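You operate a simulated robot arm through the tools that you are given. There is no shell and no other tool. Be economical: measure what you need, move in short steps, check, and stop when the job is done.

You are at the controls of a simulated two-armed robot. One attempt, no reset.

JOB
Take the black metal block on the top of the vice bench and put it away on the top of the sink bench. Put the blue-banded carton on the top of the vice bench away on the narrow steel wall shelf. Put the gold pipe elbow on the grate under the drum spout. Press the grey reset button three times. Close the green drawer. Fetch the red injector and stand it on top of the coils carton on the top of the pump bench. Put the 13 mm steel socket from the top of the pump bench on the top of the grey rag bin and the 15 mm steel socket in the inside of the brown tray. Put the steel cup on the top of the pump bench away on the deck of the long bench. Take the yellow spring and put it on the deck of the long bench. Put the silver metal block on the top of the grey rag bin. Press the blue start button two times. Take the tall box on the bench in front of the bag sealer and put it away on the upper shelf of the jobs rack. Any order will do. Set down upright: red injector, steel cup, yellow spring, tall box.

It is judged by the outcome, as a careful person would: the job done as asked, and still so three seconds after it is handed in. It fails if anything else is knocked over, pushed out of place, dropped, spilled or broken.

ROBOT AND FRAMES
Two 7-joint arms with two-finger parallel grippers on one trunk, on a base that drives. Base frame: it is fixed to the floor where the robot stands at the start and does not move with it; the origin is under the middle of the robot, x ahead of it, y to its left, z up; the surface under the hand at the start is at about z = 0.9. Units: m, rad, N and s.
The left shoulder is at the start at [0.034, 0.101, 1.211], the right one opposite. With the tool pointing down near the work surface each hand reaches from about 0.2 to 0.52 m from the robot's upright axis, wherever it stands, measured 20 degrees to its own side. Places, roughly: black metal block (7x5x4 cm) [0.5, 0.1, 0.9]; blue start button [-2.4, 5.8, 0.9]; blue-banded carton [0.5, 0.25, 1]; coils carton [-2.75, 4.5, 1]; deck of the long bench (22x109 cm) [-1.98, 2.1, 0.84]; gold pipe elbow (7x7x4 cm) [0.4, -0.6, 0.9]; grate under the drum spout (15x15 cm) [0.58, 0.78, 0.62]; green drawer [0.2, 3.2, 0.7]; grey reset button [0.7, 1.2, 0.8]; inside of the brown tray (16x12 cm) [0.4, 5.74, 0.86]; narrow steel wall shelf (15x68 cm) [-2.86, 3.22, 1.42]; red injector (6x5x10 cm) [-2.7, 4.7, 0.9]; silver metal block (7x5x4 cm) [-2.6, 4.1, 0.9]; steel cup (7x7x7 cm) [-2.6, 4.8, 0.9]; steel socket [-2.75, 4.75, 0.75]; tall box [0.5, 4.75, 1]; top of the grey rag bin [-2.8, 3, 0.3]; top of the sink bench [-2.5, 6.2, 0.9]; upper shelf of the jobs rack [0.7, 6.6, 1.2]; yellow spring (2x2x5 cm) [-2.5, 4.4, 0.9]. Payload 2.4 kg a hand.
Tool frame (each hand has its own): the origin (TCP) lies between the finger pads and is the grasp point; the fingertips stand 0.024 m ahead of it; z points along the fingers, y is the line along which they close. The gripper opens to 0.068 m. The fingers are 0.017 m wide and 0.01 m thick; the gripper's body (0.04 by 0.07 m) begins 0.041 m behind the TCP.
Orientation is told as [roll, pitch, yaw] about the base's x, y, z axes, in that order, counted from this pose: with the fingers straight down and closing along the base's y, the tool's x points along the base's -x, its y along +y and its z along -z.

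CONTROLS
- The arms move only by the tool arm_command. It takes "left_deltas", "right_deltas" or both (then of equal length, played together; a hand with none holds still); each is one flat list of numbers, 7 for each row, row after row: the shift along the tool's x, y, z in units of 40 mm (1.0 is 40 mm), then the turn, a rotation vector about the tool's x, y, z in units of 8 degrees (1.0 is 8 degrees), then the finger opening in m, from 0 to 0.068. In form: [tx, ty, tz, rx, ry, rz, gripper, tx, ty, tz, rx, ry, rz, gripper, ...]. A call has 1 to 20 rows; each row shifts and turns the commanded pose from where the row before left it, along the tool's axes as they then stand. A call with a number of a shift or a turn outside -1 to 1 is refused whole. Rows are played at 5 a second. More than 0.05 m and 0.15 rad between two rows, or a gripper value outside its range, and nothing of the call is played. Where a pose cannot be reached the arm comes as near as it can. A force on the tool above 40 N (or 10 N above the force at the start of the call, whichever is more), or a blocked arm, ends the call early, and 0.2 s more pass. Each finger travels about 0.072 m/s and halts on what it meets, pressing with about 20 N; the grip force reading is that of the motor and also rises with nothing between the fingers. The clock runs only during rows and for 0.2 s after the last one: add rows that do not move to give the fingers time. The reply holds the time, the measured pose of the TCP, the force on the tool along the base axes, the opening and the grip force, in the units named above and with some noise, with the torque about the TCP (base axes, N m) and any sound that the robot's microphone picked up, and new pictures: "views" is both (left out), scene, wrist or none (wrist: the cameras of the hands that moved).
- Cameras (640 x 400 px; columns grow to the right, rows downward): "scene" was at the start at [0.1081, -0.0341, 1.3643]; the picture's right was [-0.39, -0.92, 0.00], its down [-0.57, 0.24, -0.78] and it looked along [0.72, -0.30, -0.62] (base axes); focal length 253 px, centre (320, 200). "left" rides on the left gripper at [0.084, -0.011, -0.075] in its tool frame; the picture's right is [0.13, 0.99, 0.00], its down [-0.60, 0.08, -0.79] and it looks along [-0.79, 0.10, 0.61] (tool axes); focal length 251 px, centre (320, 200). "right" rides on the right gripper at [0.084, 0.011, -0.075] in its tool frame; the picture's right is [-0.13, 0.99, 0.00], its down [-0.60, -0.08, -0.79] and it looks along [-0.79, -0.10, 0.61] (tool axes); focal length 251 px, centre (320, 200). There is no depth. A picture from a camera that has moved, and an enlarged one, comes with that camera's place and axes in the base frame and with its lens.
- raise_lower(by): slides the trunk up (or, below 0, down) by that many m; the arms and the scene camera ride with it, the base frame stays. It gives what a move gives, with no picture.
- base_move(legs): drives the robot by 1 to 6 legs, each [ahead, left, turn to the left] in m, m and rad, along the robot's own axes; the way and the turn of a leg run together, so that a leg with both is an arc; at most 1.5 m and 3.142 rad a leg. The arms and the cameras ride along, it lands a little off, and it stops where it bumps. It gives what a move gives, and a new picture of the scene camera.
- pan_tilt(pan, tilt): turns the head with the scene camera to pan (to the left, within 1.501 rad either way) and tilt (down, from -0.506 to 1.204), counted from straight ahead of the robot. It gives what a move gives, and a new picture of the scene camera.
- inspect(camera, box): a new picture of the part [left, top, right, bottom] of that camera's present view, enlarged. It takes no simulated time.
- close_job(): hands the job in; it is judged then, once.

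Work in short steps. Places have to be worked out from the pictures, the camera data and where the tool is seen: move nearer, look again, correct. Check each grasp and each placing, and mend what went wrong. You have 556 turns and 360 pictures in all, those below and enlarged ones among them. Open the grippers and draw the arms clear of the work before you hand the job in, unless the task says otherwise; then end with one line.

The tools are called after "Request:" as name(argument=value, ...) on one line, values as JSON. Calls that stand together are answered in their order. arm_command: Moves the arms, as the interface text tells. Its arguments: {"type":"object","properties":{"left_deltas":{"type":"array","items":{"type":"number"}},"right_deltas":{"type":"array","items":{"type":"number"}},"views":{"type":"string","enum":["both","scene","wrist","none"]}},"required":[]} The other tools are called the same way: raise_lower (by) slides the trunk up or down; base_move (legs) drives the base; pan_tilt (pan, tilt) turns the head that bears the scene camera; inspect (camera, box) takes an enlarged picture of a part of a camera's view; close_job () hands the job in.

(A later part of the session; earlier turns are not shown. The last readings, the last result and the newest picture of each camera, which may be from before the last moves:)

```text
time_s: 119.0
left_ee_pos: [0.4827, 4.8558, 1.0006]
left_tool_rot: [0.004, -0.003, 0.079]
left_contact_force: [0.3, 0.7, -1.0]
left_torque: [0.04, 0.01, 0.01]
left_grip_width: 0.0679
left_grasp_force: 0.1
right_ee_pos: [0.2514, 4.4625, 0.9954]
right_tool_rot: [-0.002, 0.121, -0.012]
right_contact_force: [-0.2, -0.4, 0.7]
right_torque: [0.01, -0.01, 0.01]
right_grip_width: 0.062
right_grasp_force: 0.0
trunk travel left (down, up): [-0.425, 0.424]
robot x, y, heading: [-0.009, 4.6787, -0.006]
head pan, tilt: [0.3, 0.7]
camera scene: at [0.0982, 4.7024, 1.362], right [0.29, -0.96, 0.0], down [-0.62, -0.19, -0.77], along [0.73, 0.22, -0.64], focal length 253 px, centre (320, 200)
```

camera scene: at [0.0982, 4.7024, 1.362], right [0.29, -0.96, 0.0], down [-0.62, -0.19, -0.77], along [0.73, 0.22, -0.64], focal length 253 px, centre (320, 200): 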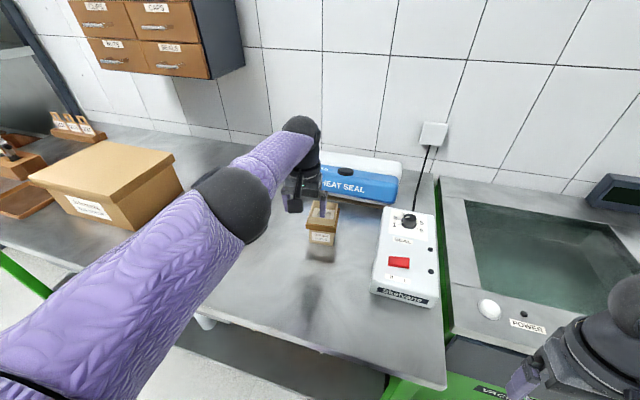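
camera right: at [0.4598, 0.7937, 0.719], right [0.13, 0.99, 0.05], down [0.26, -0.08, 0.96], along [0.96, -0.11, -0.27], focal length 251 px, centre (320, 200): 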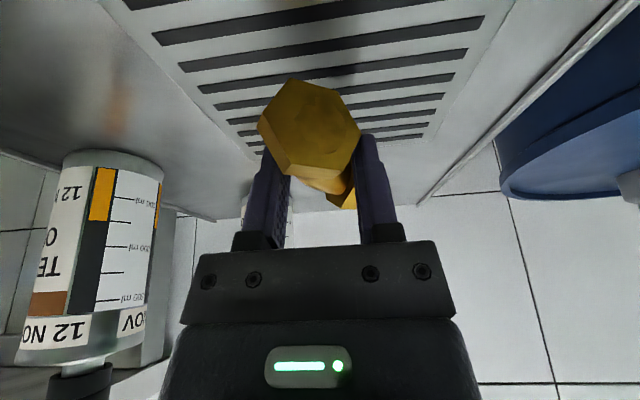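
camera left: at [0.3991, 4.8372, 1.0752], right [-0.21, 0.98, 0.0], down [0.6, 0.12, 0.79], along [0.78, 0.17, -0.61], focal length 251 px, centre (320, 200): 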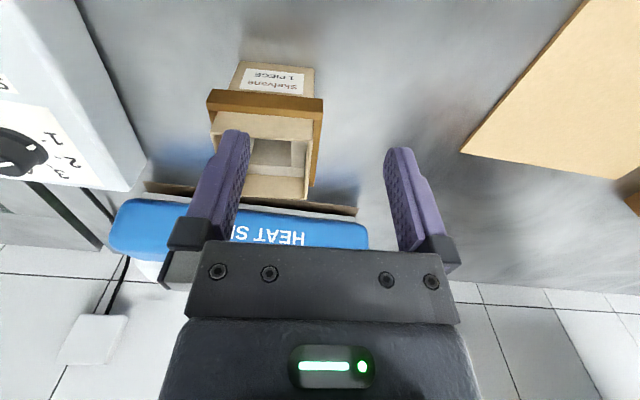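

Not enough reach; drive 8 cm closer.

Request:
base_move(legs=[[0.08, -0.03, 0]])

Request:
arm_command(left_deltas=[0, 0, 0, 0, 0, 0, 0.068], views="wrist")

```text
time_s: 120.1
left_ee_pos: [0.5633, 4.8243, 0.9995]
left_tool_rot: [0.002, 0.0, 0.079]
left_contact_force: [0.2, -0.1, -0.2]
left_torque: [0.0, -0.01, -0.02]
left_grip_width: 0.068
left_grasp_force: 0.1
right_ee_pos: [0.3318, 4.4322, 0.9955]
right_tool_rot: [0.0, 0.124, -0.01]
right_contact_force: [0.8, 0.4, 0.1]
right_torque: [0.02, 0.02, 0.0]
right_grip_width: 0.0619
right_grasp_force: 0.0
trunk travel left (down, up): [-0.425, 0.424]
robot x, y, heading: [0.0652, 4.6468, -0.005]
head pan, tilt: [0.3, 0.7]
camera scene: at [0.1782, 4.6702, 1.3619], right [0.29, -0.96, 0.0], down [-0.62, -0.19, -0.76], along [0.73, 0.22, -0.64], focal length 253 px, centre (320, 200)
```

scene: 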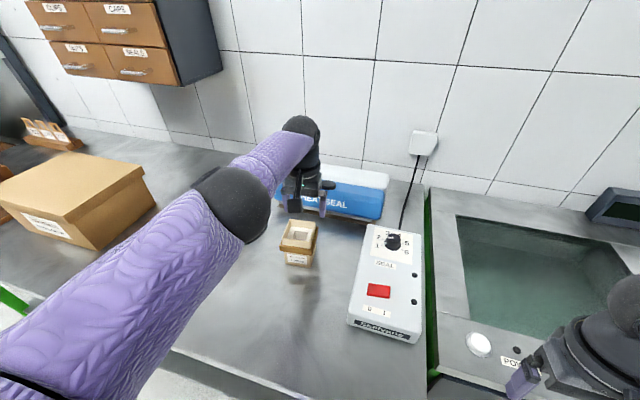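

```text
time_s: 120.5
left_ee_pos: [0.5621, 4.8224, 1.0004]
left_tool_rot: [0.003, -0.001, 0.079]
left_contact_force: [0.4, -0.3, 0.3]
left_torque: [0.0, -0.01, -0.02]
left_grip_width: 0.068
left_grasp_force: 0.0
right_ee_pos: [0.3318, 4.4307, 0.9961]
right_tool_rot: [0.001, 0.123, -0.01]
right_contact_force: [1.1, 0.2, -0.5]
right_torque: [-0.03, 0.0, -0.01]
right_grip_width: 0.0621
right_grasp_force: 0.2
trunk travel left (down, up): [-0.425, 0.424]
robot x, y, heading: [0.0656, 4.6481, -0.003]
head pan, tilt: [0.3, 0.7]
camera left: at [0.4783, 4.8048, 1.0756], right [-0.21, 0.98, 0.0], down [0.6, 0.12, 0.79], along [0.78, 0.17, -0.61], focal length 251 px, centre (320, 200)
```

left: 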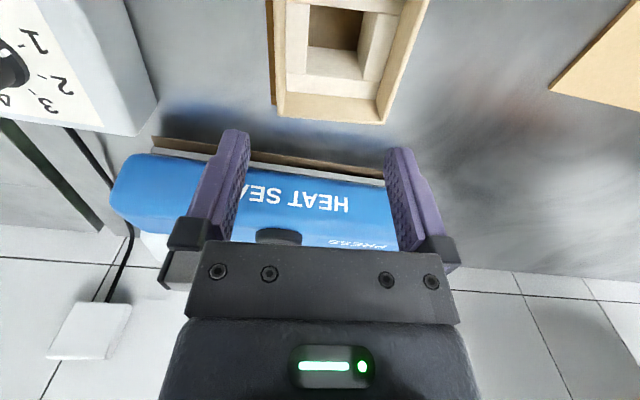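

Zoom to measure the rim's back edge precisely.

Request:
inspect(camera="left", box=[250, 0, 450, 140])

```text
2.86 times, centred on (350, 70) of left
camera zoom: at [0.4783, 4.8048, 1.0756], right [-0.21, 0.98, 0.0], down [0.6, 0.12, 0.79], along [0.78, 0.17, -0.61], focal length 718 px, centre (234, 571)
```

zoom: 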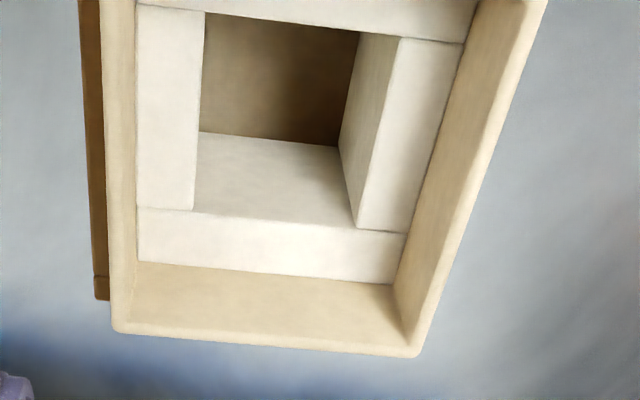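

The rim is ~7 cm along y but ~6 cm deep, so I'll close along x: rotate the left hand by +90°.

Request:
arm_command(left_deltas=[0.45, 0.2, -0.3, 0, 0, -0.955, 0.068, 0, 0, 0, 0, 0, -0.955, 0.068, 0, 0, 0, 0, 0, -0.955, 0.068, 0, 0, 0, 0, 0, -0.955, 0.068, 0, 0, 0, 0, 0, -0.955, 0.068, 0, 0, 0, 0, 0, -0.955, 0.068, 0, 0, 0, 0, 0, -0.955, 0.068, 0, 0, 0, 0, 0, -0.955, 0.068, 0, 0, 0, 0, 0, -0.955, 0.068, 0, 0, 0, 0, 0, -0.955, 0.068, 0, 0, 0, 0, 0, -0.955, 0.068, 0, 0, 0, 0, 0, -0.955, 0.068, 0, 0, 0, 0, 0, 0, 0.068], views="both")

```text
time_s: 123.3
left_ee_pos: [0.5437, 4.8307, 1.0127]
left_tool_rot: [-0.001, -0.002, 1.679]
left_contact_force: [-0.9, 0.0, 0.7]
left_torque: [0.04, 0.02, 0.02]
left_grip_width: 0.0682
left_grasp_force: 0.0
right_ee_pos: [0.3299, 4.4316, 0.9958]
right_tool_rot: [-0.001, 0.122, -0.01]
right_contact_force: [-0.4, -0.4, 0.3]
right_torque: [0.01, 0.0, -0.02]
right_grip_width: 0.0621
right_grasp_force: 0.0
trunk travel left (down, up): [-0.425, 0.424]
robot x, y, heading: [0.0692, 4.6453, -0.005]
head pan, tilt: [0.3, 0.7]
camera scene: at [0.1772, 4.6706, 1.362], right [0.29, -0.96, 0.0], down [-0.62, -0.19, -0.76], along [0.73, 0.22, -0.64], focal length 253 px, centre (320, 200)
camera left: at [0.5631, 4.7469, 1.0881], right [-0.97, -0.24, 0.0], down [-0.14, 0.59, 0.79], along [-0.19, 0.77, -0.61], focal length 251 px, centre (320, 200)
```

scene: 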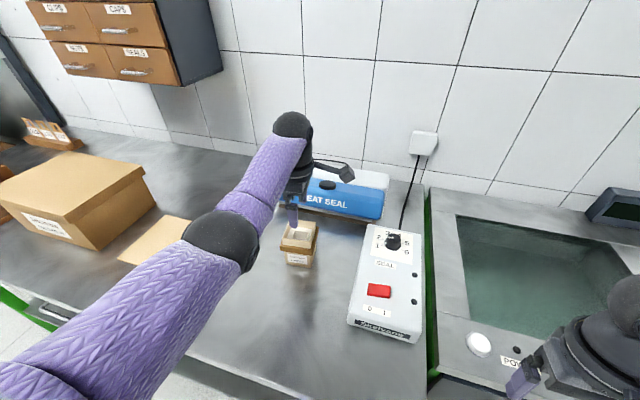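
left: 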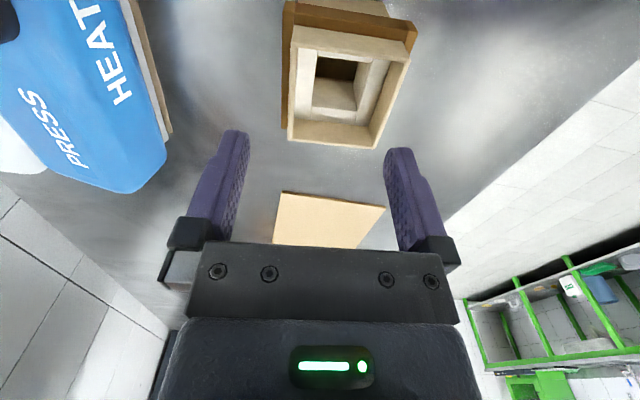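

Request:
inspect(camera="left", box=[250, 0, 450, 160])

```text
2.50 times, centred on (350, 80) of left
camera zoom: at [0.5631, 4.7469, 1.0881], right [-0.97, -0.24, 0.0], down [-0.14, 0.59, 0.79], along [-0.19, 0.77, -0.61], focal length 629 px, centre (245, 500)
```

zoom: 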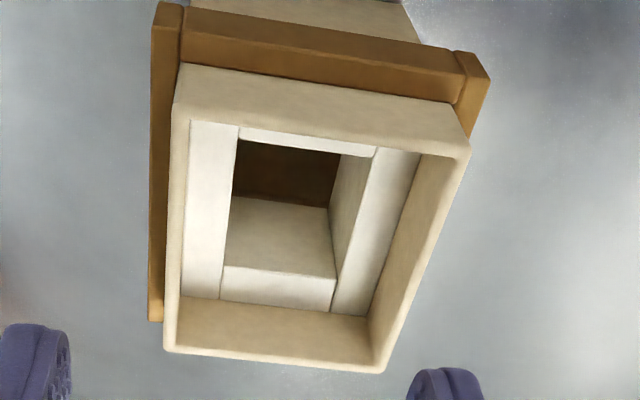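

Reconciled: box top z≈0.95, centre (0.530,4.828), ~6 cm square, yaw 0.115. Correct and go to just above the rim to check.

Request:
arm_command(left_deltas=[0.03, 0.348, 0.4, 0, 0, -0.05, 0.068, 0, 0, 0.42, 0, 0, 0, 0.068, 0, 0, 0, 0, 0, 0, 0.068], views="wrist")

Request:
inspect(camera="scene", box=[260, 180, 360, 280])

```text
time_s: 124.1
left_ee_pos: [0.5304, 4.8263, 0.9784]
left_tool_rot: [0.0, -0.001, 1.685]
left_contact_force: [1.6, -0.3, -0.2]
left_torque: [0.01, 0.01, 0.0]
left_grip_width: 0.068
left_grasp_force: 0.1
right_ee_pos: [0.3313, 4.4314, 0.9955]
right_tool_rot: [0.0, 0.122, -0.012]
right_contact_force: [-0.9, -0.6, -0.1]
right_torque: [0.02, -0.03, 0.01]
right_grip_width: 0.0621
right_grasp_force: 0.1
trunk travel left (down, up): [-0.425, 0.424]
robot x, y, heading: [0.0695, 4.6465, -0.006]
head pan, tilt: [0.3, 0.7]
camera left: at [0.5504, 4.7442, 1.0544], right [-0.97, -0.24, 0.0], down [-0.15, 0.59, 0.79], along [-0.19, 0.77, -0.61], focal length 251 px, centre (320, 200)
```

left: 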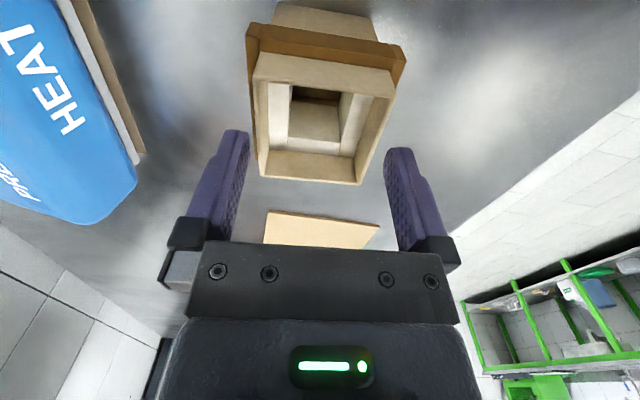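

```text
4.00 times, centred on (310, 230) of scene
camera zoom: at [0.1772, 4.6705, 1.362], right [0.29, -0.96, 0.0], down [-0.62, -0.19, -0.76], along [0.73, 0.22, -0.64], focal length 1011 px, centre (360, 80)
```

zoom: 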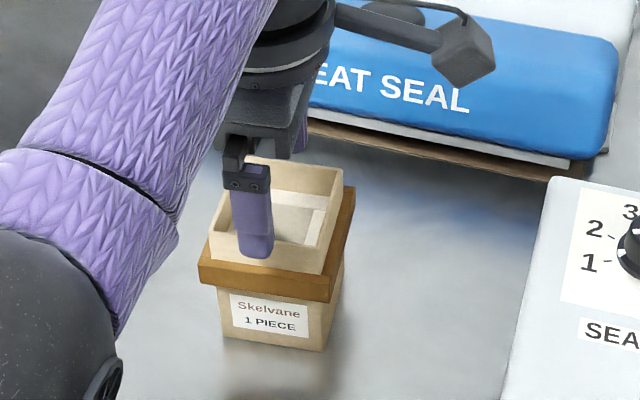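

Alignment is within ~2 mm. Descend 2.7 cm and close.

Request:
arm_command(left_deltas=[0, -0.04, 0.25, 0, 0, 0, 0.068, 0, 0, 0.22, 0, 0, 0, 0.068, 0, 0, 0.2, 0, 0, 0, 0.068, 0, 0, 0, 0, 0, 0, 0.03, 0, 0, 0, 0, 0, 0, 0.03, 0, 0, 0, 0, 0, 0, 0.03], views="none")

Request:
inspect(camera="scene", box=[260, 180, 360, 280])

```text
time_s: 125.6
left_ee_pos: [0.5311, 4.8261, 0.9563]
left_tool_rot: [-0.009, -0.003, 1.687]
left_contact_force: [-6.2, -1.2, 17.5]
left_torque: [-0.14, 1.04, 0.02]
left_grip_width: 0.0616
left_grasp_force: 19.9
right_ee_pos: [0.3288, 4.4322, 0.9963]
right_tool_rot: [0.0, 0.121, -0.011]
right_contact_force: [0.2, -0.6, 0.2]
right_torque: [0.02, 0.0, 0.01]
right_grip_width: 0.062
right_grasp_force: 0.1
trunk travel left (down, up): [-0.425, 0.424]
robot x, y, heading: [0.0625, 4.647, -0.005]
head pan, tilt: [0.3, 0.7]
stopped in row 6 (left hand): the force on the tool passed its limit at 41 N (the readings are from after the stop); the commanded pose is now the measured one
```

```text
4.00 times, centred on (310, 230) of scene
camera zoom: at [0.1749, 4.6699, 1.362], right [0.29, -0.96, 0.0], down [-0.62, -0.19, -0.77], along [0.73, 0.22, -0.64], focal length 1011 px, centre (360, 80)
```

zoom: 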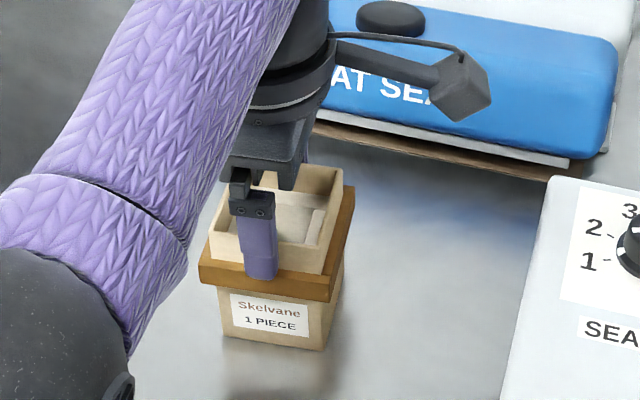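

Gripped (0.0616 m). Lift and look at the grip.

Request:
arm_command(left_deltas=[0, 0, -0.5, 0, 0, 0, 0.03, 0, 0, -0.9, 0, 0, 0, 0.03, 0, 0, -1, 0, 0, 0, 0.03, 0, 0, -1, 0, 0, 0, 0.03, 0, 0, -1, 0, 0, 0, 0.03], views="none")

Request:
raise_lower(by=0.24)

Request:
base_move(legs=[[-0.65, 0, 0], [0, 1.5, 0]])

```text
time_s: 126.8
left_ee_pos: [0.532, 4.8286, 1.1298]
left_tool_rot: [-0.005, -0.002, 1.688]
left_contact_force: [-0.4, 0.1, -0.2]
left_torque: [-0.04, -0.01, -0.02]
left_grip_width: 0.0615
left_grasp_force: 20.1
right_ee_pos: [0.331, 4.4313, 0.9966]
right_tool_rot: [0.0, 0.121, -0.011]
right_contact_force: [0.1, -0.1, -0.1]
right_torque: [0.04, 0.03, -0.01]
right_grip_width: 0.0623
right_grasp_force: 0.0
trunk travel left (down, up): [-0.425, 0.424]
robot x, y, heading: [0.0686, 4.6464, -0.007]
head pan, tilt: [0.3, 0.7]
```

```text
time_s: 129.3
left_ee_pos: [0.5314, 4.8275, 1.3702]
left_tool_rot: [-0.005, -0.002, 1.688]
left_contact_force: [-0.7, 0.0, 0.0]
left_torque: [-0.02, 0.04, -0.02]
left_grip_width: 0.0616
left_grasp_force: 19.6
right_ee_pos: [0.3312, 4.4315, 1.236]
right_tool_rot: [0.0, 0.122, -0.01]
right_contact_force: [0.4, 0.4, 0.0]
right_torque: [0.01, 0.0, -0.02]
right_grip_width: 0.0622
right_grasp_force: 0.1
trunk travel left (down, up): [-0.665, 0.184]
robot x, y, heading: [0.0665, 4.6468, -0.001]
head pan, tilt: [0.3, 0.7]
```

```text
time_s: 140.1
left_ee_pos: [-0.1537, 6.3637, 1.3705]
left_tool_rot: [-0.005, -0.002, 1.706]
left_contact_force: [-0.3, -0.1, -0.4]
left_torque: [-0.01, 0.02, 0.0]
left_grip_width: 0.0616
left_grasp_force: 19.8
right_ee_pos: [-0.3444, 5.9623, 1.2366]
right_tool_rot: [-0.002, 0.121, 0.013]
right_contact_force: [0.4, 0.5, 0.4]
right_torque: [0.01, 0.0, 0.04]
right_grip_width: 0.062
right_grasp_force: 0.1
trunk travel left (down, up): [-0.665, 0.184]
robot x, y, heading: [-0.6137, 6.1731, 0.013]
head pan, tilt: [0.3, 0.7]
camera scene: at [-0.5206, 6.1984, 1.6026], right [0.31, -0.95, 0.0], down [-0.61, -0.2, -0.76], along [0.73, 0.24, -0.64], focal length 253 px, centre (320, 200)
```

scene: 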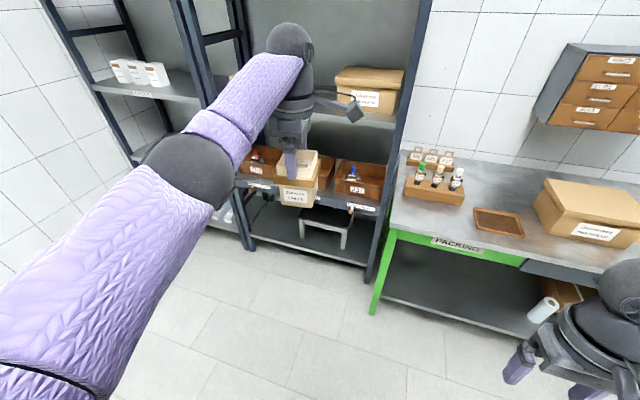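

Look at the rack with the head tilted up.

Request:
pan_tilt(pan=0.25, tilt=0.25)

```text
time_s: 141.0
left_ee_pos: [-0.1542, 6.3625, 1.3709]
left_tool_rot: [-0.006, -0.003, 1.708]
left_contact_force: [0.0, -0.1, -0.4]
left_torque: [0.03, 0.01, 0.02]
left_grip_width: 0.0616
left_grasp_force: 19.8
right_ee_pos: [-0.3442, 5.9631, 1.2368]
right_tool_rot: [0.001, 0.122, 0.013]
right_contact_force: [-0.2, -0.3, -0.5]
right_torque: [0.03, -0.02, 0.0]
right_grip_width: 0.0618
right_grasp_force: 0.0
trunk travel left (down, up): [-0.665, 0.184]
robot x, y, heading: [-0.6146, 6.1737, 0.021]
head pan, tilt: [0.25, 0.25]
camera scene: at [-0.5112, 6.1963, 1.6434], right [0.26, -0.96, 0.0], down [-0.24, -0.07, -0.97], along [0.93, 0.25, -0.25], focal length 253 px, centre (320, 200)
```

scene: 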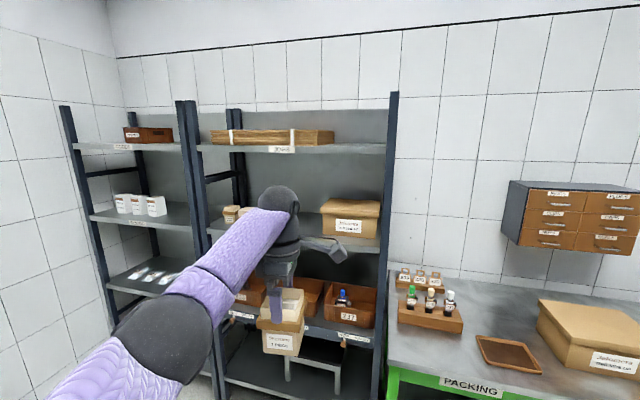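

Request:
inspect(camera="scene", box=[60, 100, 400, 270])

Request:
inspect(camera="scene", box=[190, 120, 400, 270])

```text
1.88 times, centred on (230, 185) of scene
camera zoom: at [-0.5112, 6.1963, 1.6434], right [0.26, -0.96, 0.0], down [-0.24, -0.07, -0.97], along [0.93, 0.25, -0.25], focal length 476 px, centre (489, 228)
```

zoom: 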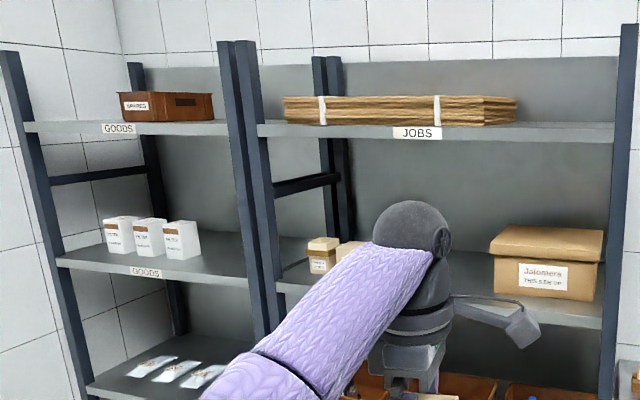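

```text
2.67 times, centred on (295, 195) of scene
camera zoom: at [-0.5112, 6.1963, 1.6434], right [0.26, -0.96, 0.0], down [-0.24, -0.07, -0.97], along [0.93, 0.25, -0.25], focal length 674 px, centre (387, 213)
```

zoom: 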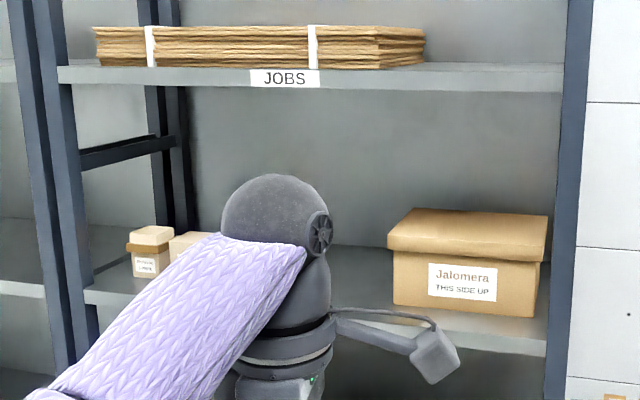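

The near rack is labelled JOBS; its shelf at z≈1.2 (front x≈0.45) has free space at y 6.5–6.88. I lower the trunk 0.1 while raising the hand 0.1 so the forearm stays beneath the top shelf, then align.

Request:
arm_command(left_deltas=[0, 0, -0.9, 0, 0, 0, 0.03, 0, 0, -0.9, 0, 0, 0, 0.03, 0, 0, -0.8, 0, 0, 0, 0.03], views="none")

Request:
raise_lower(by=-0.11)

Request:
base_move(legs=[[0, 0.31, -0.02], [0.3, 0, 0]])

```text
time_s: 141.8
left_ee_pos: [-0.1709, 6.3614, 1.4653]
left_tool_rot: [-0.006, -0.002, 1.706]
left_contact_force: [0.2, -0.1, -0.7]
left_torque: [0.02, -0.03, -0.03]
left_grip_width: 0.0616
left_grasp_force: 19.9
left hand out of reach, approached as far as the arm can: row 2, 3
right_ee_pos: [-0.3457, 5.9612, 1.2362]
right_tool_rot: [0.0, 0.122, 0.012]
right_contact_force: [0.2, -0.5, -0.5]
right_torque: [-0.02, -0.01, -0.02]
right_grip_width: 0.0621
right_grasp_force: 0.0
trunk travel left (down, up): [-0.665, 0.184]
robot x, y, heading: [-0.6138, 6.1711, 0.018]
head pan, tilt: [0.25, 0.25]
```

```text
time_s: 143.2
left_ee_pos: [-0.1657, 6.3659, 1.3488]
left_tool_rot: [0.007, -0.002, 1.708]
left_contact_force: [0.3, 0.9, -0.6]
left_torque: [0.05, -0.01, 0.02]
left_grip_width: 0.0615
left_grasp_force: 20.6
right_ee_pos: [-0.3458, 5.9616, 1.1263]
right_tool_rot: [0.001, 0.123, 0.013]
right_contact_force: [-0.1, -0.1, 0.3]
right_torque: [0.0, 0.0, 0.03]
right_grip_width: 0.0619
right_grasp_force: 0.1
trunk travel left (down, up): [-0.555, 0.294]
robot x, y, heading: [-0.6182, 6.173, 0.017]
head pan, tilt: [0.25, 0.25]
```

```text
time_s: 147.0
left_ee_pos: [0.1395, 6.6781, 1.347]
left_tool_rot: [0.004, -0.002, 1.696]
left_contact_force: [0.1, -0.3, -0.2]
left_torque: [0.01, 0.01, 0.01]
left_grip_width: 0.0619
left_grasp_force: 19.7
right_ee_pos: [-0.0438, 6.2766, 1.1259]
right_tool_rot: [-0.001, 0.124, 0.003]
right_contact_force: [0.4, 0.5, -0.1]
right_torque: [-0.01, 0.01, 0.01]
right_grip_width: 0.0617
right_grasp_force: 0.1
trunk travel left (down, up): [-0.555, 0.294]
robot x, y, heading: [-0.3111, 6.4941, 0.007]
head pan, tilt: [0.25, 0.25]
camera scene: at [-0.2025, 6.5124, 1.5333], right [0.25, -0.97, 0.0], down [-0.24, -0.06, -0.97], along [0.94, 0.25, -0.25], focal length 253 px, centre (320, 200)
```

scene: 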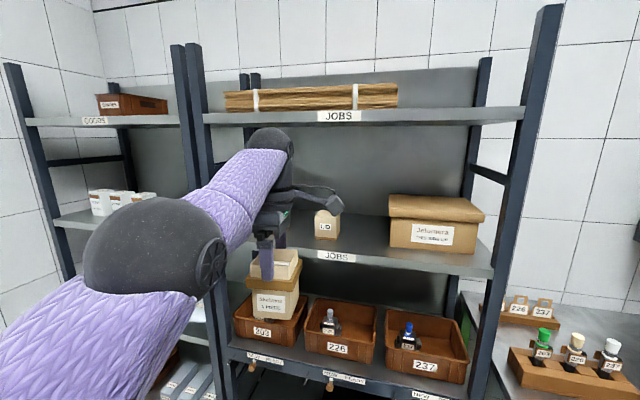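

Free gap on the shelf between the LG box and the Jalomera box: y 6.49–6.65. I shift the hand to y≈6.57, 2 cm lower, then drive in partway.

Request:
arm_command(left_deltas=[0.9, 0.11, 0.17, 0, 0, 0, 0.03, 0.9, 0.11, 0.17, 0, 0, 0, 0.03, 0.9, 0.11, 0.17, 0, 0, 0, 0.03, 0, 0, 0, 0, 0, 0, 0.03], views="none")

Request:
base_move(legs=[[0.22, 0, 0]])

```text
time_s: 148.0
left_ee_pos: [0.1416, 6.57, 1.3276]
left_tool_rot: [0.003, -0.002, 1.699]
left_contact_force: [0.0, -0.3, -0.5]
left_torque: [-0.04, -0.02, 0.01]
left_grip_width: 0.0616
left_grasp_force: 20.2
left hand out of reach, approached as far as the arm can: row 2
right_ee_pos: [-0.0444, 6.2765, 1.1261]
right_tool_rot: [0.0, 0.125, 0.002]
right_contact_force: [0.2, 0.5, -0.4]
right_torque: [-0.01, 0.0, -0.01]
right_grip_width: 0.0615
right_grasp_force: 0.1
trunk travel left (down, up): [-0.555, 0.294]
robot x, y, heading: [-0.3087, 6.4921, 0.01]
head pan, tilt: [0.25, 0.25]
```

```text
time_s: 149.7
left_ee_pos: [0.3591, 6.5735, 1.3271]
left_tool_rot: [0.003, -0.001, 1.703]
left_contact_force: [0.5, -0.8, 0.0]
left_torque: [-0.01, 0.05, 0.01]
left_grip_width: 0.0615
left_grasp_force: 20.0
right_ee_pos: [0.1737, 6.2806, 1.1251]
right_tool_rot: [0.001, 0.125, 0.004]
right_contact_force: [-0.8, -0.8, -0.6]
right_torque: [0.01, 0.02, 0.01]
right_grip_width: 0.0621
right_grasp_force: 0.0
trunk travel left (down, up): [-0.555, 0.294]
robot x, y, heading: [-0.0934, 6.4869, 0.013]
head pan, tilt: [0.25, 0.25]
camera scene: at [0.0143, 6.5147, 1.5332], right [0.26, -0.97, 0.0], down [-0.24, -0.06, -0.97], along [0.94, 0.25, -0.25], focal length 253 px, centre (320, 200)
```

scene: 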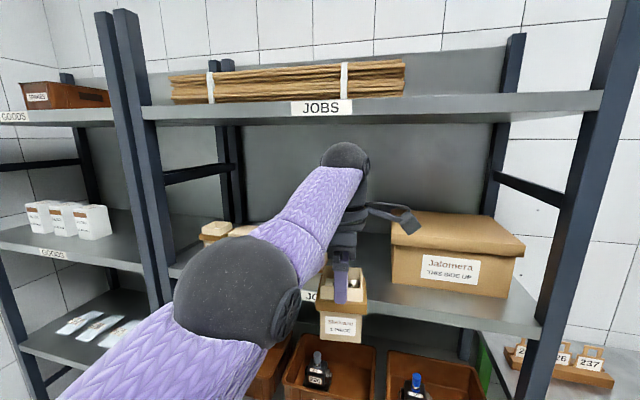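

Look through the left wrist camera (facing +y) to see the gap and LG box.

Request:
inspect(camera="left", box=[0, 0, 640, 400])

```text
1.00 times, centred on (320, 200) of left (not enlarged: the box is as wide or as high as the picture)
camera zoom: at [0.3805, 6.4899, 1.4032], right [-0.97, -0.26, 0.0], down [-0.15, 0.59, 0.79], along [-0.21, 0.77, -0.61], focal length 251 px, centre (320, 200)
```

zoom: 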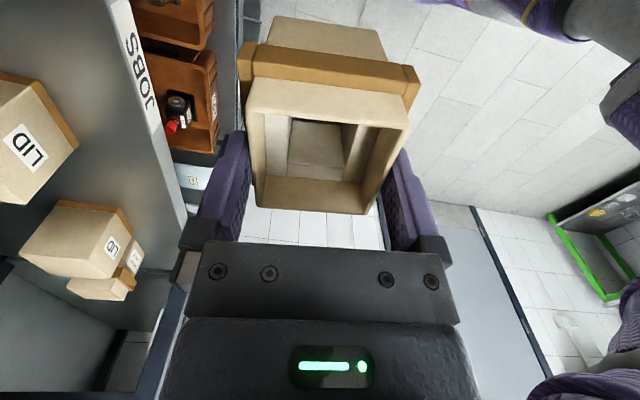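

The LID box's near side is y≈6.65, so the gap centre 6.57 is right. Retract the right hand 10 cm for clearance and drive in 0.19.

Request:
arm_command(right_deltas=[0.9, 0, 0, 0, 0, 0, 0.06, 0.9, 0, 0, 0, 0, 0, 0.06, 0.7, 0, 0, 0, 0, 0, 0.06], views="none")

Request:
base_move(legs=[[0.19, 0, -0.01]])

Request:
inspect(camera="left", box=[0, 0, 640, 400])

```text
time_s: 150.5
left_ee_pos: [0.3579, 6.5729, 1.3264]
left_tool_rot: [0.003, -0.003, 1.702]
left_contact_force: [-0.5, 0.7, -0.6]
left_torque: [0.0, 0.04, -0.02]
left_grip_width: 0.0617
left_grasp_force: 19.7
right_ee_pos: [0.0935, 6.2799, 1.1351]
right_tool_rot: [0.0, 0.125, 0.007]
right_contact_force: [0.6, -0.1, 0.3]
right_torque: [-0.02, 0.0, 0.01]
right_grip_width: 0.0597
right_grasp_force: 0.1
right hand out of reach, approached as far as the arm can: row 3
trunk travel left (down, up): [-0.555, 0.294]
robot x, y, heading: [-0.0949, 6.4877, 0.007]
head pan, tilt: [0.25, 0.25]
```

```text
time_s: 152.0
left_ee_pos: [0.552, 6.5671, 1.3285]
left_tool_rot: [0.003, -0.001, 1.685]
left_contact_force: [1.2, 1.0, -1.2]
left_torque: [0.01, 0.05, 0.02]
left_grip_width: 0.0617
left_grasp_force: 20.3
right_ee_pos: [0.2811, 6.2763, 1.1345]
right_tool_rot: [0.001, 0.124, -0.008]
right_contact_force: [0.4, 0.1, 0.0]
right_torque: [0.02, 0.01, 0.01]
right_grip_width: 0.0604
right_grasp_force: 0.1
trunk travel left (down, up): [-0.555, 0.294]
robot x, y, heading: [0.093, 6.4944, -0.008]
head pan, tilt: [0.25, 0.25]
camera scene: at [0.2059, 6.5136, 1.5332], right [0.24, -0.97, 0.0], down [-0.24, -0.06, -0.97], along [0.94, 0.24, -0.25], focal length 253 px, centre (320, 200)
```

scene: 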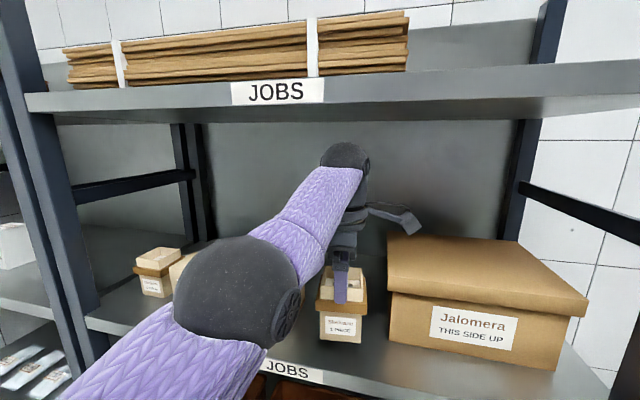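

```text
1.00 times, centred on (320, 200) of left (not enlarged: the box is as wide or as high as the picture)
camera zoom: at [0.5716, 6.4833, 1.4032], right [-0.97, -0.24, 0.0], down [-0.14, 0.59, 0.79], along [-0.2, 0.77, -0.61], focal length 251 px, centre (320, 200)
```

zoom: 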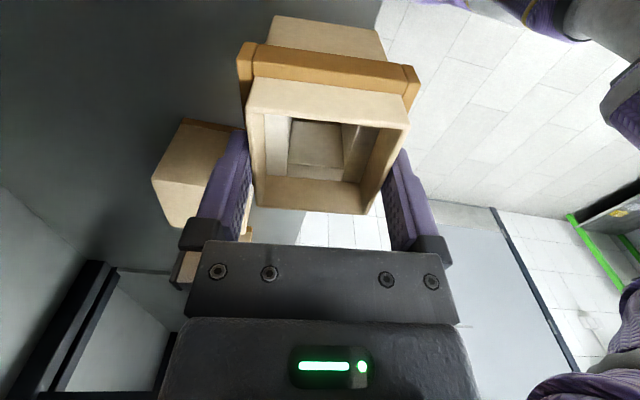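

The box's front would be right at the shelf edge (~0.51); drive in 7 cm more.

Request:
base_move(legs=[[0.075, 0, 0.005]])

Request:
inspect(camera="left", box=[0, 0, 640, 400])

```text
time_s: 153.1
left_ee_pos: [0.6246, 6.568, 1.327]
left_tool_rot: [0.004, -0.001, 1.689]
left_contact_force: [0.1, 0.2, -1.6]
left_torque: [0.02, 0.04, 0.03]
left_grip_width: 0.0616
left_grasp_force: 20.9
right_ee_pos: [0.3572, 6.2783, 1.134]
right_tool_rot: [0.001, 0.123, -0.006]
right_contact_force: [-0.5, 0.8, 0.2]
right_torque: [0.02, 0.04, 0.01]
right_grip_width: 0.0601
right_grasp_force: 0.0
trunk travel left (down, up): [-0.555, 0.294]
robot x, y, heading: [0.1664, 6.4914, -0.0]
head pan, tilt: [0.25, 0.25]
camera scene: at [0.279, 6.5139, 1.5332], right [0.25, -0.97, 0.0], down [-0.24, -0.06, -0.97], along [0.94, 0.24, -0.25], focal length 253 px, centre (320, 200)
```

scene: 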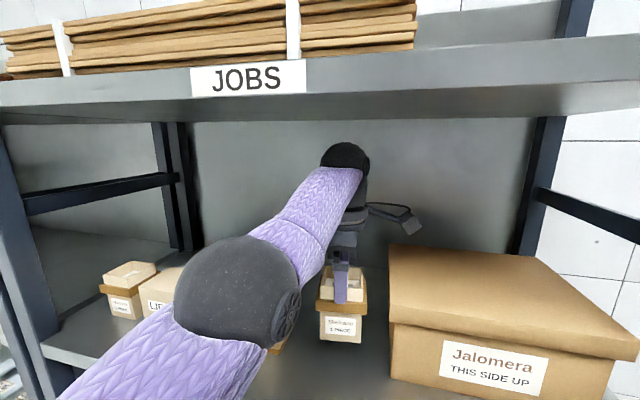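

```text
1.00 times, centred on (320, 200) of left (not enlarged: the box is as wide or as high as the picture)
camera zoom: at [0.6448, 6.485, 1.4032], right [-0.97, -0.25, 0.0], down [-0.15, 0.59, 0.79], along [-0.2, 0.77, -0.61], focal length 251 px, centre (320, 200)
```

zoom: 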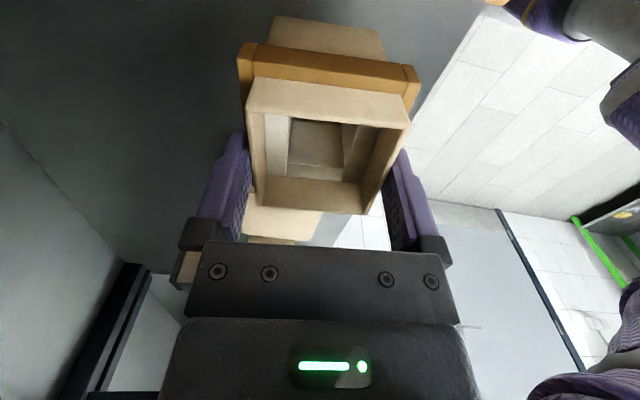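

Well over the shelf now. Lower in small steps till contact.

Request:
arm_command(left_deltas=[0, 0, 0.2, 0, 0, 0, 0.03, 0, 0, 0.15, 0, 0, 0, 0.03, 0, 0, 0.1, 0, 0, 0, 0.03, 0, 0, 0.1, 0, 0, 0, 0.03, 0, 0, 0.1, 0, 0, 0, 0.03, 0, 0, 0.1, 0, 0, 0, 0.03, 0, 0, 0.1, 0, 0, 0, 0.03, 0, 0, 0.1, 0, 0, 0, 0.03, 0, 0, 0.1, 0, 0, 0, 0.03, 0, 0, 0.1, 0, 0, 0, 0.03], views="none")

```text
time_s: 155.3
left_ee_pos: [0.6333, 6.5654, 1.2851]
left_tool_rot: [0.002, -0.002, 1.69]
left_contact_force: [0.4, 0.7, -1.3]
left_torque: [0.01, 0.01, 0.01]
left_grip_width: 0.0617
left_grasp_force: 20.4
left hand out of reach, approached as far as the arm can: row 3, 6, 10
right_ee_pos: [0.3551, 6.2768, 1.1349]
right_tool_rot: [-0.002, 0.124, -0.005]
right_contact_force: [-0.2, -0.1, -0.1]
right_torque: [-0.02, 0.0, -0.02]
right_grip_width: 0.0598
right_grasp_force: 0.0
trunk travel left (down, up): [-0.555, 0.294]
robot x, y, heading: [0.1708, 6.494, -0.002]
head pan, tilt: [0.25, 0.25]
```

No contact at 1.285 yet; continue.

Request:
arm_command(left_deltas=[0, 0, 0.1, 0, 0, 0, 0.03, 0, 0, 0.1, 0, 0, 0, 0.03, 0, 0, 0.1, 0, 0, 0, 0.03, 0, 0, 0.1, 0, 0, 0, 0.03, 0, 0, 0.1, 0, 0, 0, 0.03, 0, 0, 0.1, 0, 0, 0, 0.03], views="wrist")

```text
time_s: 156.2
left_ee_pos: [0.6356, 6.5659, 1.2758]
left_tool_rot: [-0.007, 0.001, 1.692]
left_contact_force: [-5.1, 0.0, 17.8]
left_torque: [0.06, 1.11, -0.08]
left_grip_width: 0.0616
left_grasp_force: 19.8
left hand out of reach, approached as far as the arm can: row 4
right_ee_pos: [0.3532, 6.2768, 1.135]
right_tool_rot: [0.0, 0.121, -0.005]
right_contact_force: [1.0, 0.3, -0.3]
right_torque: [0.01, 0.04, -0.03]
right_grip_width: 0.0598
right_grasp_force: 0.0
trunk travel left (down, up): [-0.555, 0.294]
robot x, y, heading: [0.1673, 6.4892, 0.001]
head pan, tilt: [0.25, 0.25]
stopped in row 4 (left hand): the force on the tool passed its limit at 46 N (the readings are from after the stop); the commanded pose is now the measured one
camera left: at [0.6545, 6.4826, 1.3519], right [-0.97, -0.25, -0.01], down [-0.16, 0.59, 0.79], along [-0.19, 0.77, -0.61], focal length 251 px, centre (320, 200)
```

left: 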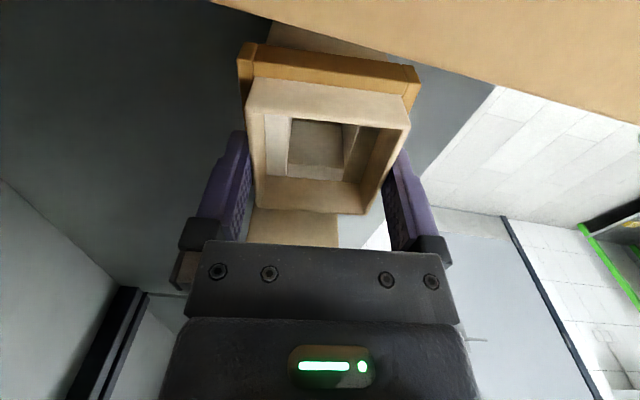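

Contact is at the box bottom (force torque consistent). Release and rise 5 cm.

Request:
arm_command(left_deltas=[0, 0, -0.05, 0, 0, 0, 0.068, 0, 0, 0, 0, 0, 0, 0.068, 0, 0, 0, 0, 0, 0, 0.068, 0, 0, -0.3, 0, 0, 0, 0.068, 0, 0, -0.4, 0, 0, 0, 0.068, 0, 0, -0.5, 0, 0, 0, 0.068], views="wrist")

```text
time_s: 157.6
left_ee_pos: [0.6245, 6.5668, 1.321]
left_tool_rot: [-0.005, -0.001, 1.692]
left_contact_force: [0.3, 0.1, -0.3]
left_torque: [-0.01, -0.01, -0.01]
left_grip_width: 0.0681
left_grasp_force: 0.1
left hand out of reach, approached as far as the arm can: row 5, 6
right_ee_pos: [0.3549, 6.2766, 1.1347]
right_tool_rot: [0.0, 0.123, -0.005]
right_contact_force: [0.4, 0.3, 0.1]
right_torque: [-0.01, 0.03, -0.02]
right_grip_width: 0.0599
right_grasp_force: 0.0
trunk travel left (down, up): [-0.555, 0.294]
robot x, y, heading: [0.1701, 6.4918, 0.002]
head pan, tilt: [0.25, 0.25]
camera left: at [0.6445, 6.4828, 1.3969], right [-0.97, -0.25, -0.01], down [-0.15, 0.59, 0.79], along [-0.19, 0.77, -0.61], focal length 251 px, centre (320, 200)
```

left: 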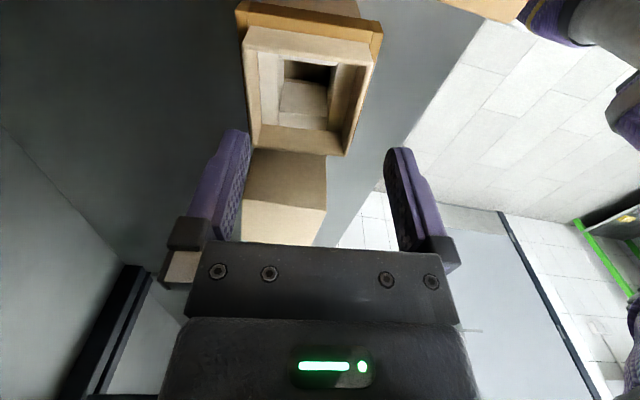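

Box stands on the shelf. Drive out, level the hands, and turn around to face the pump-bench wall.

Request:
base_move(legs=[[-0.8, 0, 0], [-0.3, 0, 0]])

Request:
arm_command(left_deltas=[0, 0, 0.5, 0, 0, 1, 0.068, 0, 0, 0.5, 0, 0, 1, 0.068, 0, 0, 0.5, 0, 0, 1, 0.068, 0, 0, 0.5, 0, 0, 1, 0.068, 0, 0, 0.5, 0, 0, 1, 0.068, 0, 0, 0, 0, 0, 1, 0.068, 0, 0, 0, 0, 0, 1, 0.068, 0, 0, 0, 0, 0, 1, 0.068, 0, 0, 0, 0, 0, 1, 0.068, 0, 0, 0, 0, 0, 1, 0.068, 0, 0, 0, 0, 0, 1, 0.068, 0, 0, 0, 0, 0, 1, 0.068], right_deltas=[0, 0, 0, 0, -0.88, 0, 0.068, 0, 0, 0, 0, 0, 0, 0.068, 0, 0, 0, 0, 0, 0, 0.068, 0, 0, 0, 0, 0, 0, 0.068, 0, 0, 0, 0, 0, 0, 0.068, 0, 0, 0, 0, 0, 0, 0.068, 0, 0, 0, 0, 0, 0, 0.068, 0, 0, 0, 0, 0, 0, 0.068, 0, 0, 0, 0, 0, 0, 0.068, 0, 0, 0, 0, 0, 0, 0.068, 0, 0, 0, 0, 0, 0, 0.068, 0, 0, 0, 0, 0, 0, 0.068], views="none")

Request:
base_move(legs=[[0, 0, 3.14]])

```text
time_s: 163.6
left_ee_pos: [-0.4905, 6.5613, 1.3206]
left_tool_rot: [-0.006, -0.001, 1.7]
left_contact_force: [-0.2, 0.5, 0.9]
left_torque: [0.01, -0.03, 0.0]
left_grip_width: 0.0681
left_grasp_force: 0.0
right_ee_pos: [-0.7577, 6.2686, 1.1343]
right_tool_rot: [0.001, 0.122, 0.007]
right_contact_force: [-0.7, 0.2, -0.3]
right_torque: [0.01, -0.02, -0.01]
right_grip_width: 0.0602
right_grasp_force: 0.1
trunk travel left (down, up): [-0.555, 0.294]
robot x, y, heading: [-0.9471, 6.4824, 0.011]
head pan, tilt: [0.25, 0.25]
camera scene: at [-0.8392, 6.5056, 1.5334], right [0.26, -0.97, 0.0], down [-0.24, -0.06, -0.97], along [0.94, 0.25, -0.25], focal length 253 px, centre (320, 200)
```

scene: 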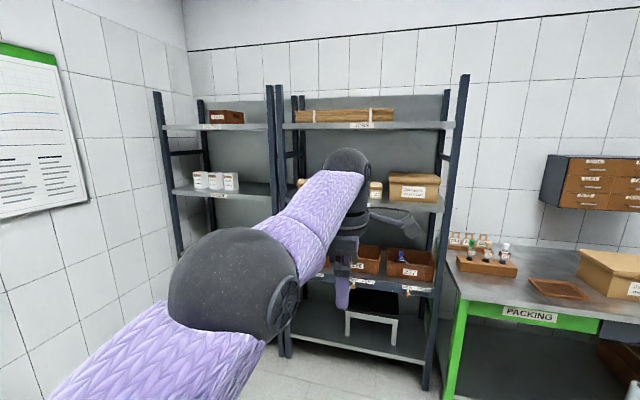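

```text
time_s: 166.2
left_ee_pos: [-0.4701, 6.5584, 1.2236]
left_tool_rot: [0.001, -0.005, 0.024]
left_contact_force: [0.0, -0.8, -0.2]
left_torque: [-0.04, 0.0, 0.0]
left_grip_width: 0.068
left_grasp_force: 0.2
left hand out of reach, approached as far as the arm can: row 1, 2, 3, 4
right_ee_pos: [-0.7404, 6.2638, 1.13]
right_tool_rot: [-0.001, 0.002, 0.008]
right_contact_force: [-0.5, -0.1, -0.9]
right_torque: [-0.01, 0.02, 0.03]
right_grip_width: 0.0682
right_grasp_force: 0.1
right hand out of reach, approached as far as the arm can: row 1
trunk travel left (down, up): [-0.555, 0.294]
robot x, y, heading: [-0.9474, 6.4849, 0.014]
head pan, tilt: [0.25, 0.25]
```

```text
time_s: 174.2
left_ee_pos: [-1.4081, 6.3564, 1.2229]
left_tool_rot: [0.001, -0.004, -3.01]
left_contact_force: [0.7, 0.3, -0.2]
left_torque: [0.02, 0.0, 0.01]
left_grip_width: 0.0681
left_grasp_force: 0.0
right_ee_pos: [-1.1733, 6.6785, 1.1306]
right_tool_rot: [-0.001, 0.003, -3.03]
right_contact_force: [0.3, 0.0, 0.9]
right_torque: [-0.01, 0.0, 0.0]
right_grip_width: 0.0681
right_grasp_force: 0.0
trunk travel left (down, up): [-0.555, 0.294]
robot x, y, heading: [-0.9481, 6.4833, -3.025]
head pan, tilt: [0.25, 0.25]
camera scene: at [-1.0484, 6.4463, 1.5333], right [-0.36, 0.93, 0.0], down [0.23, 0.09, -0.97], along [-0.9, -0.35, -0.25], focal length 253 px, centre (320, 200)
```

scene: 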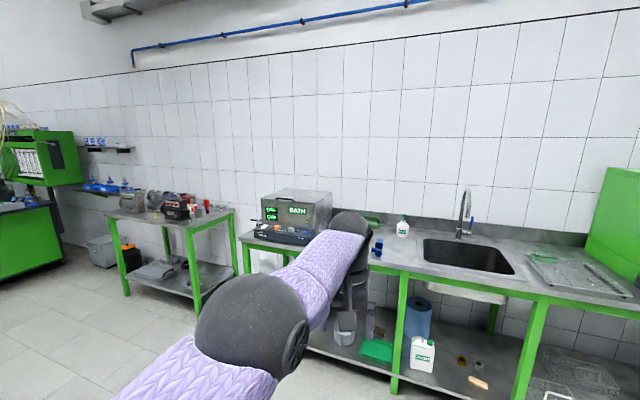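

Sink bench with the bath (start button) ahead-left, pump bench further left. Drive toward the bath and look.

Request:
raise_lower(by=-0.13)

Request:
pan_tilt(pan=0.0, tilt=0.5)

Request:
base_move(legs=[[0, 0, -0.117], [0.65, 0.73, 0]])

```text
time_s: 175.8
left_ee_pos: [-1.4119, 6.3569, 1.0808]
left_tool_rot: [0.002, 0.026, -3.01]
left_contact_force: [0.1, 0.2, -0.1]
left_torque: [0.01, -0.02, -0.02]
left_grip_width: 0.0681
left_grasp_force: 0.1
right_ee_pos: [-1.1756, 6.6771, 0.9951]
right_tool_rot: [0.003, 0.032, -3.03]
right_contact_force: [0.1, -0.1, 0.1]
right_torque: [-0.03, -0.02, -0.04]
right_grip_width: 0.068
right_grasp_force: 0.1
trunk travel left (down, up): [-0.425, 0.424]
robot x, y, heading: [-0.948, 6.4834, -3.025]
head pan, tilt: [0.25, 0.25]
```

```text
time_s: 176.6
left_ee_pos: [-1.4131, 6.357, 1.0811]
left_tool_rot: [0.002, 0.027, -3.012]
left_contact_force: [0.7, -0.3, 0.2]
left_torque: [0.0, 0.01, 0.0]
left_grip_width: 0.068
left_grasp_force: 0.0
right_ee_pos: [-1.1744, 6.6774, 0.9945]
right_tool_rot: [0.002, 0.032, -3.03]
right_contact_force: [-0.6, -0.3, 0.2]
right_torque: [-0.01, 0.02, 0.0]
right_grip_width: 0.0683
right_grasp_force: 0.1
trunk travel left (down, up): [-0.425, 0.424]
robot x, y, heading: [-0.9468, 6.4817, -3.022]
head pan, tilt: [0.0, 0.499]
camera scene: at [-1.0634, 6.4678, 1.3798], right [-0.12, 0.99, 0.0], down [0.48, 0.06, -0.88], along [-0.87, -0.1, -0.48], focal length 253 px, centre (320, 200)
```

scene: 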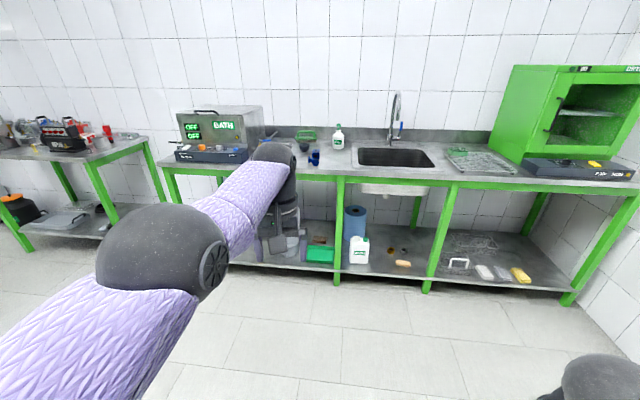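

```text
time_s: 182.2
left_ee_pos: [-2.0978, 5.7234, 1.0806]
left_tool_rot: [0.003, 0.027, 3.121]
left_contact_force: [-0.3, -0.7, 0.2]
left_torque: [0.03, 0.0, -0.01]
left_grip_width: 0.0678
left_grasp_force: 0.1
right_ee_pos: [-1.8126, 6.005, 0.9942]
right_tool_rot: [0.003, 0.034, 3.099]
right_contact_force: [0.4, 0.7, -1.1]
right_torque: [-0.02, 0.01, -0.01]
right_grip_width: 0.0681
right_grasp_force: 0.1
trunk travel left (down, up): [-0.425, 0.424]
robot x, y, heading: [-1.614, 5.7733, 3.106]
head pan, tilt: [0.0, 0.499]
camera scene: at [-1.7344, 5.7797, 1.3797], right [0.04, 1.0, 0.0], down [0.48, -0.02, -0.88], along [-0.88, 0.03, -0.48], focal length 253 px, centre (320, 200)
```

scene: 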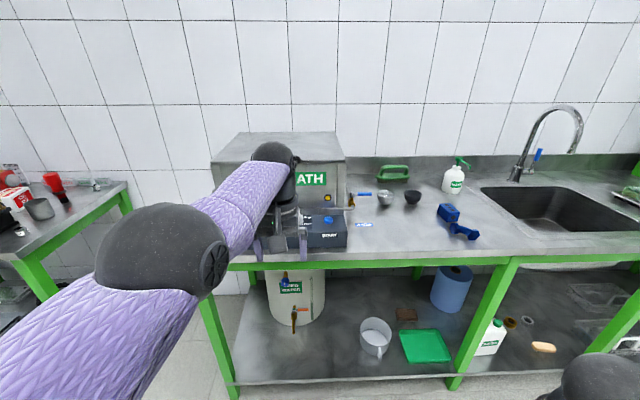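

Zoom on the control box in front of the bath.

Request:
inspect(camera="scene", box=[230, 150, 400, 260])

Request:
inspect(camera="left", box=[0, 0, 640, 400])

```text
3.64 times, centred on (315, 205) of scene
camera zoom: at [-1.7344, 5.7797, 1.3797], right [0.04, 1.0, 0.0], down [0.48, -0.02, -0.88], along [-0.88, 0.03, -0.48], focal length 919 px, centre (338, 182)
```

zoom: 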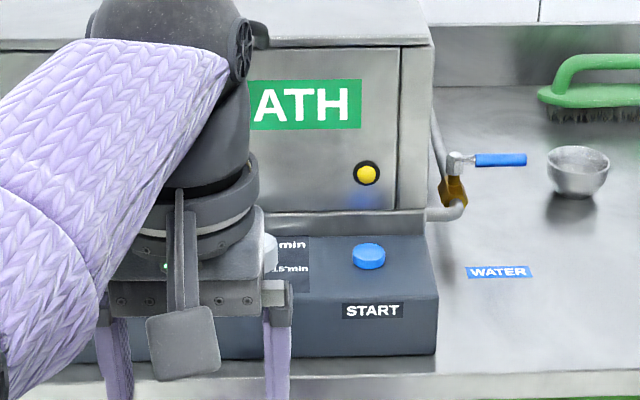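

```text
1.00 times, centred on (320, 200) of left (not enlarged: the box is as wide or as high as the picture)
camera zoom: at [-2.0158, 5.7317, 1.1588], right [0.11, -0.99, 0.01], down [-0.63, -0.06, 0.78], along [-0.77, -0.09, -0.63], focal length 251 px, centre (320, 200)
```

zoom: 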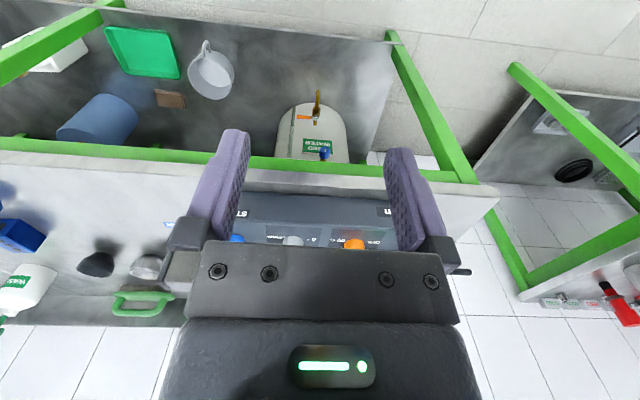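

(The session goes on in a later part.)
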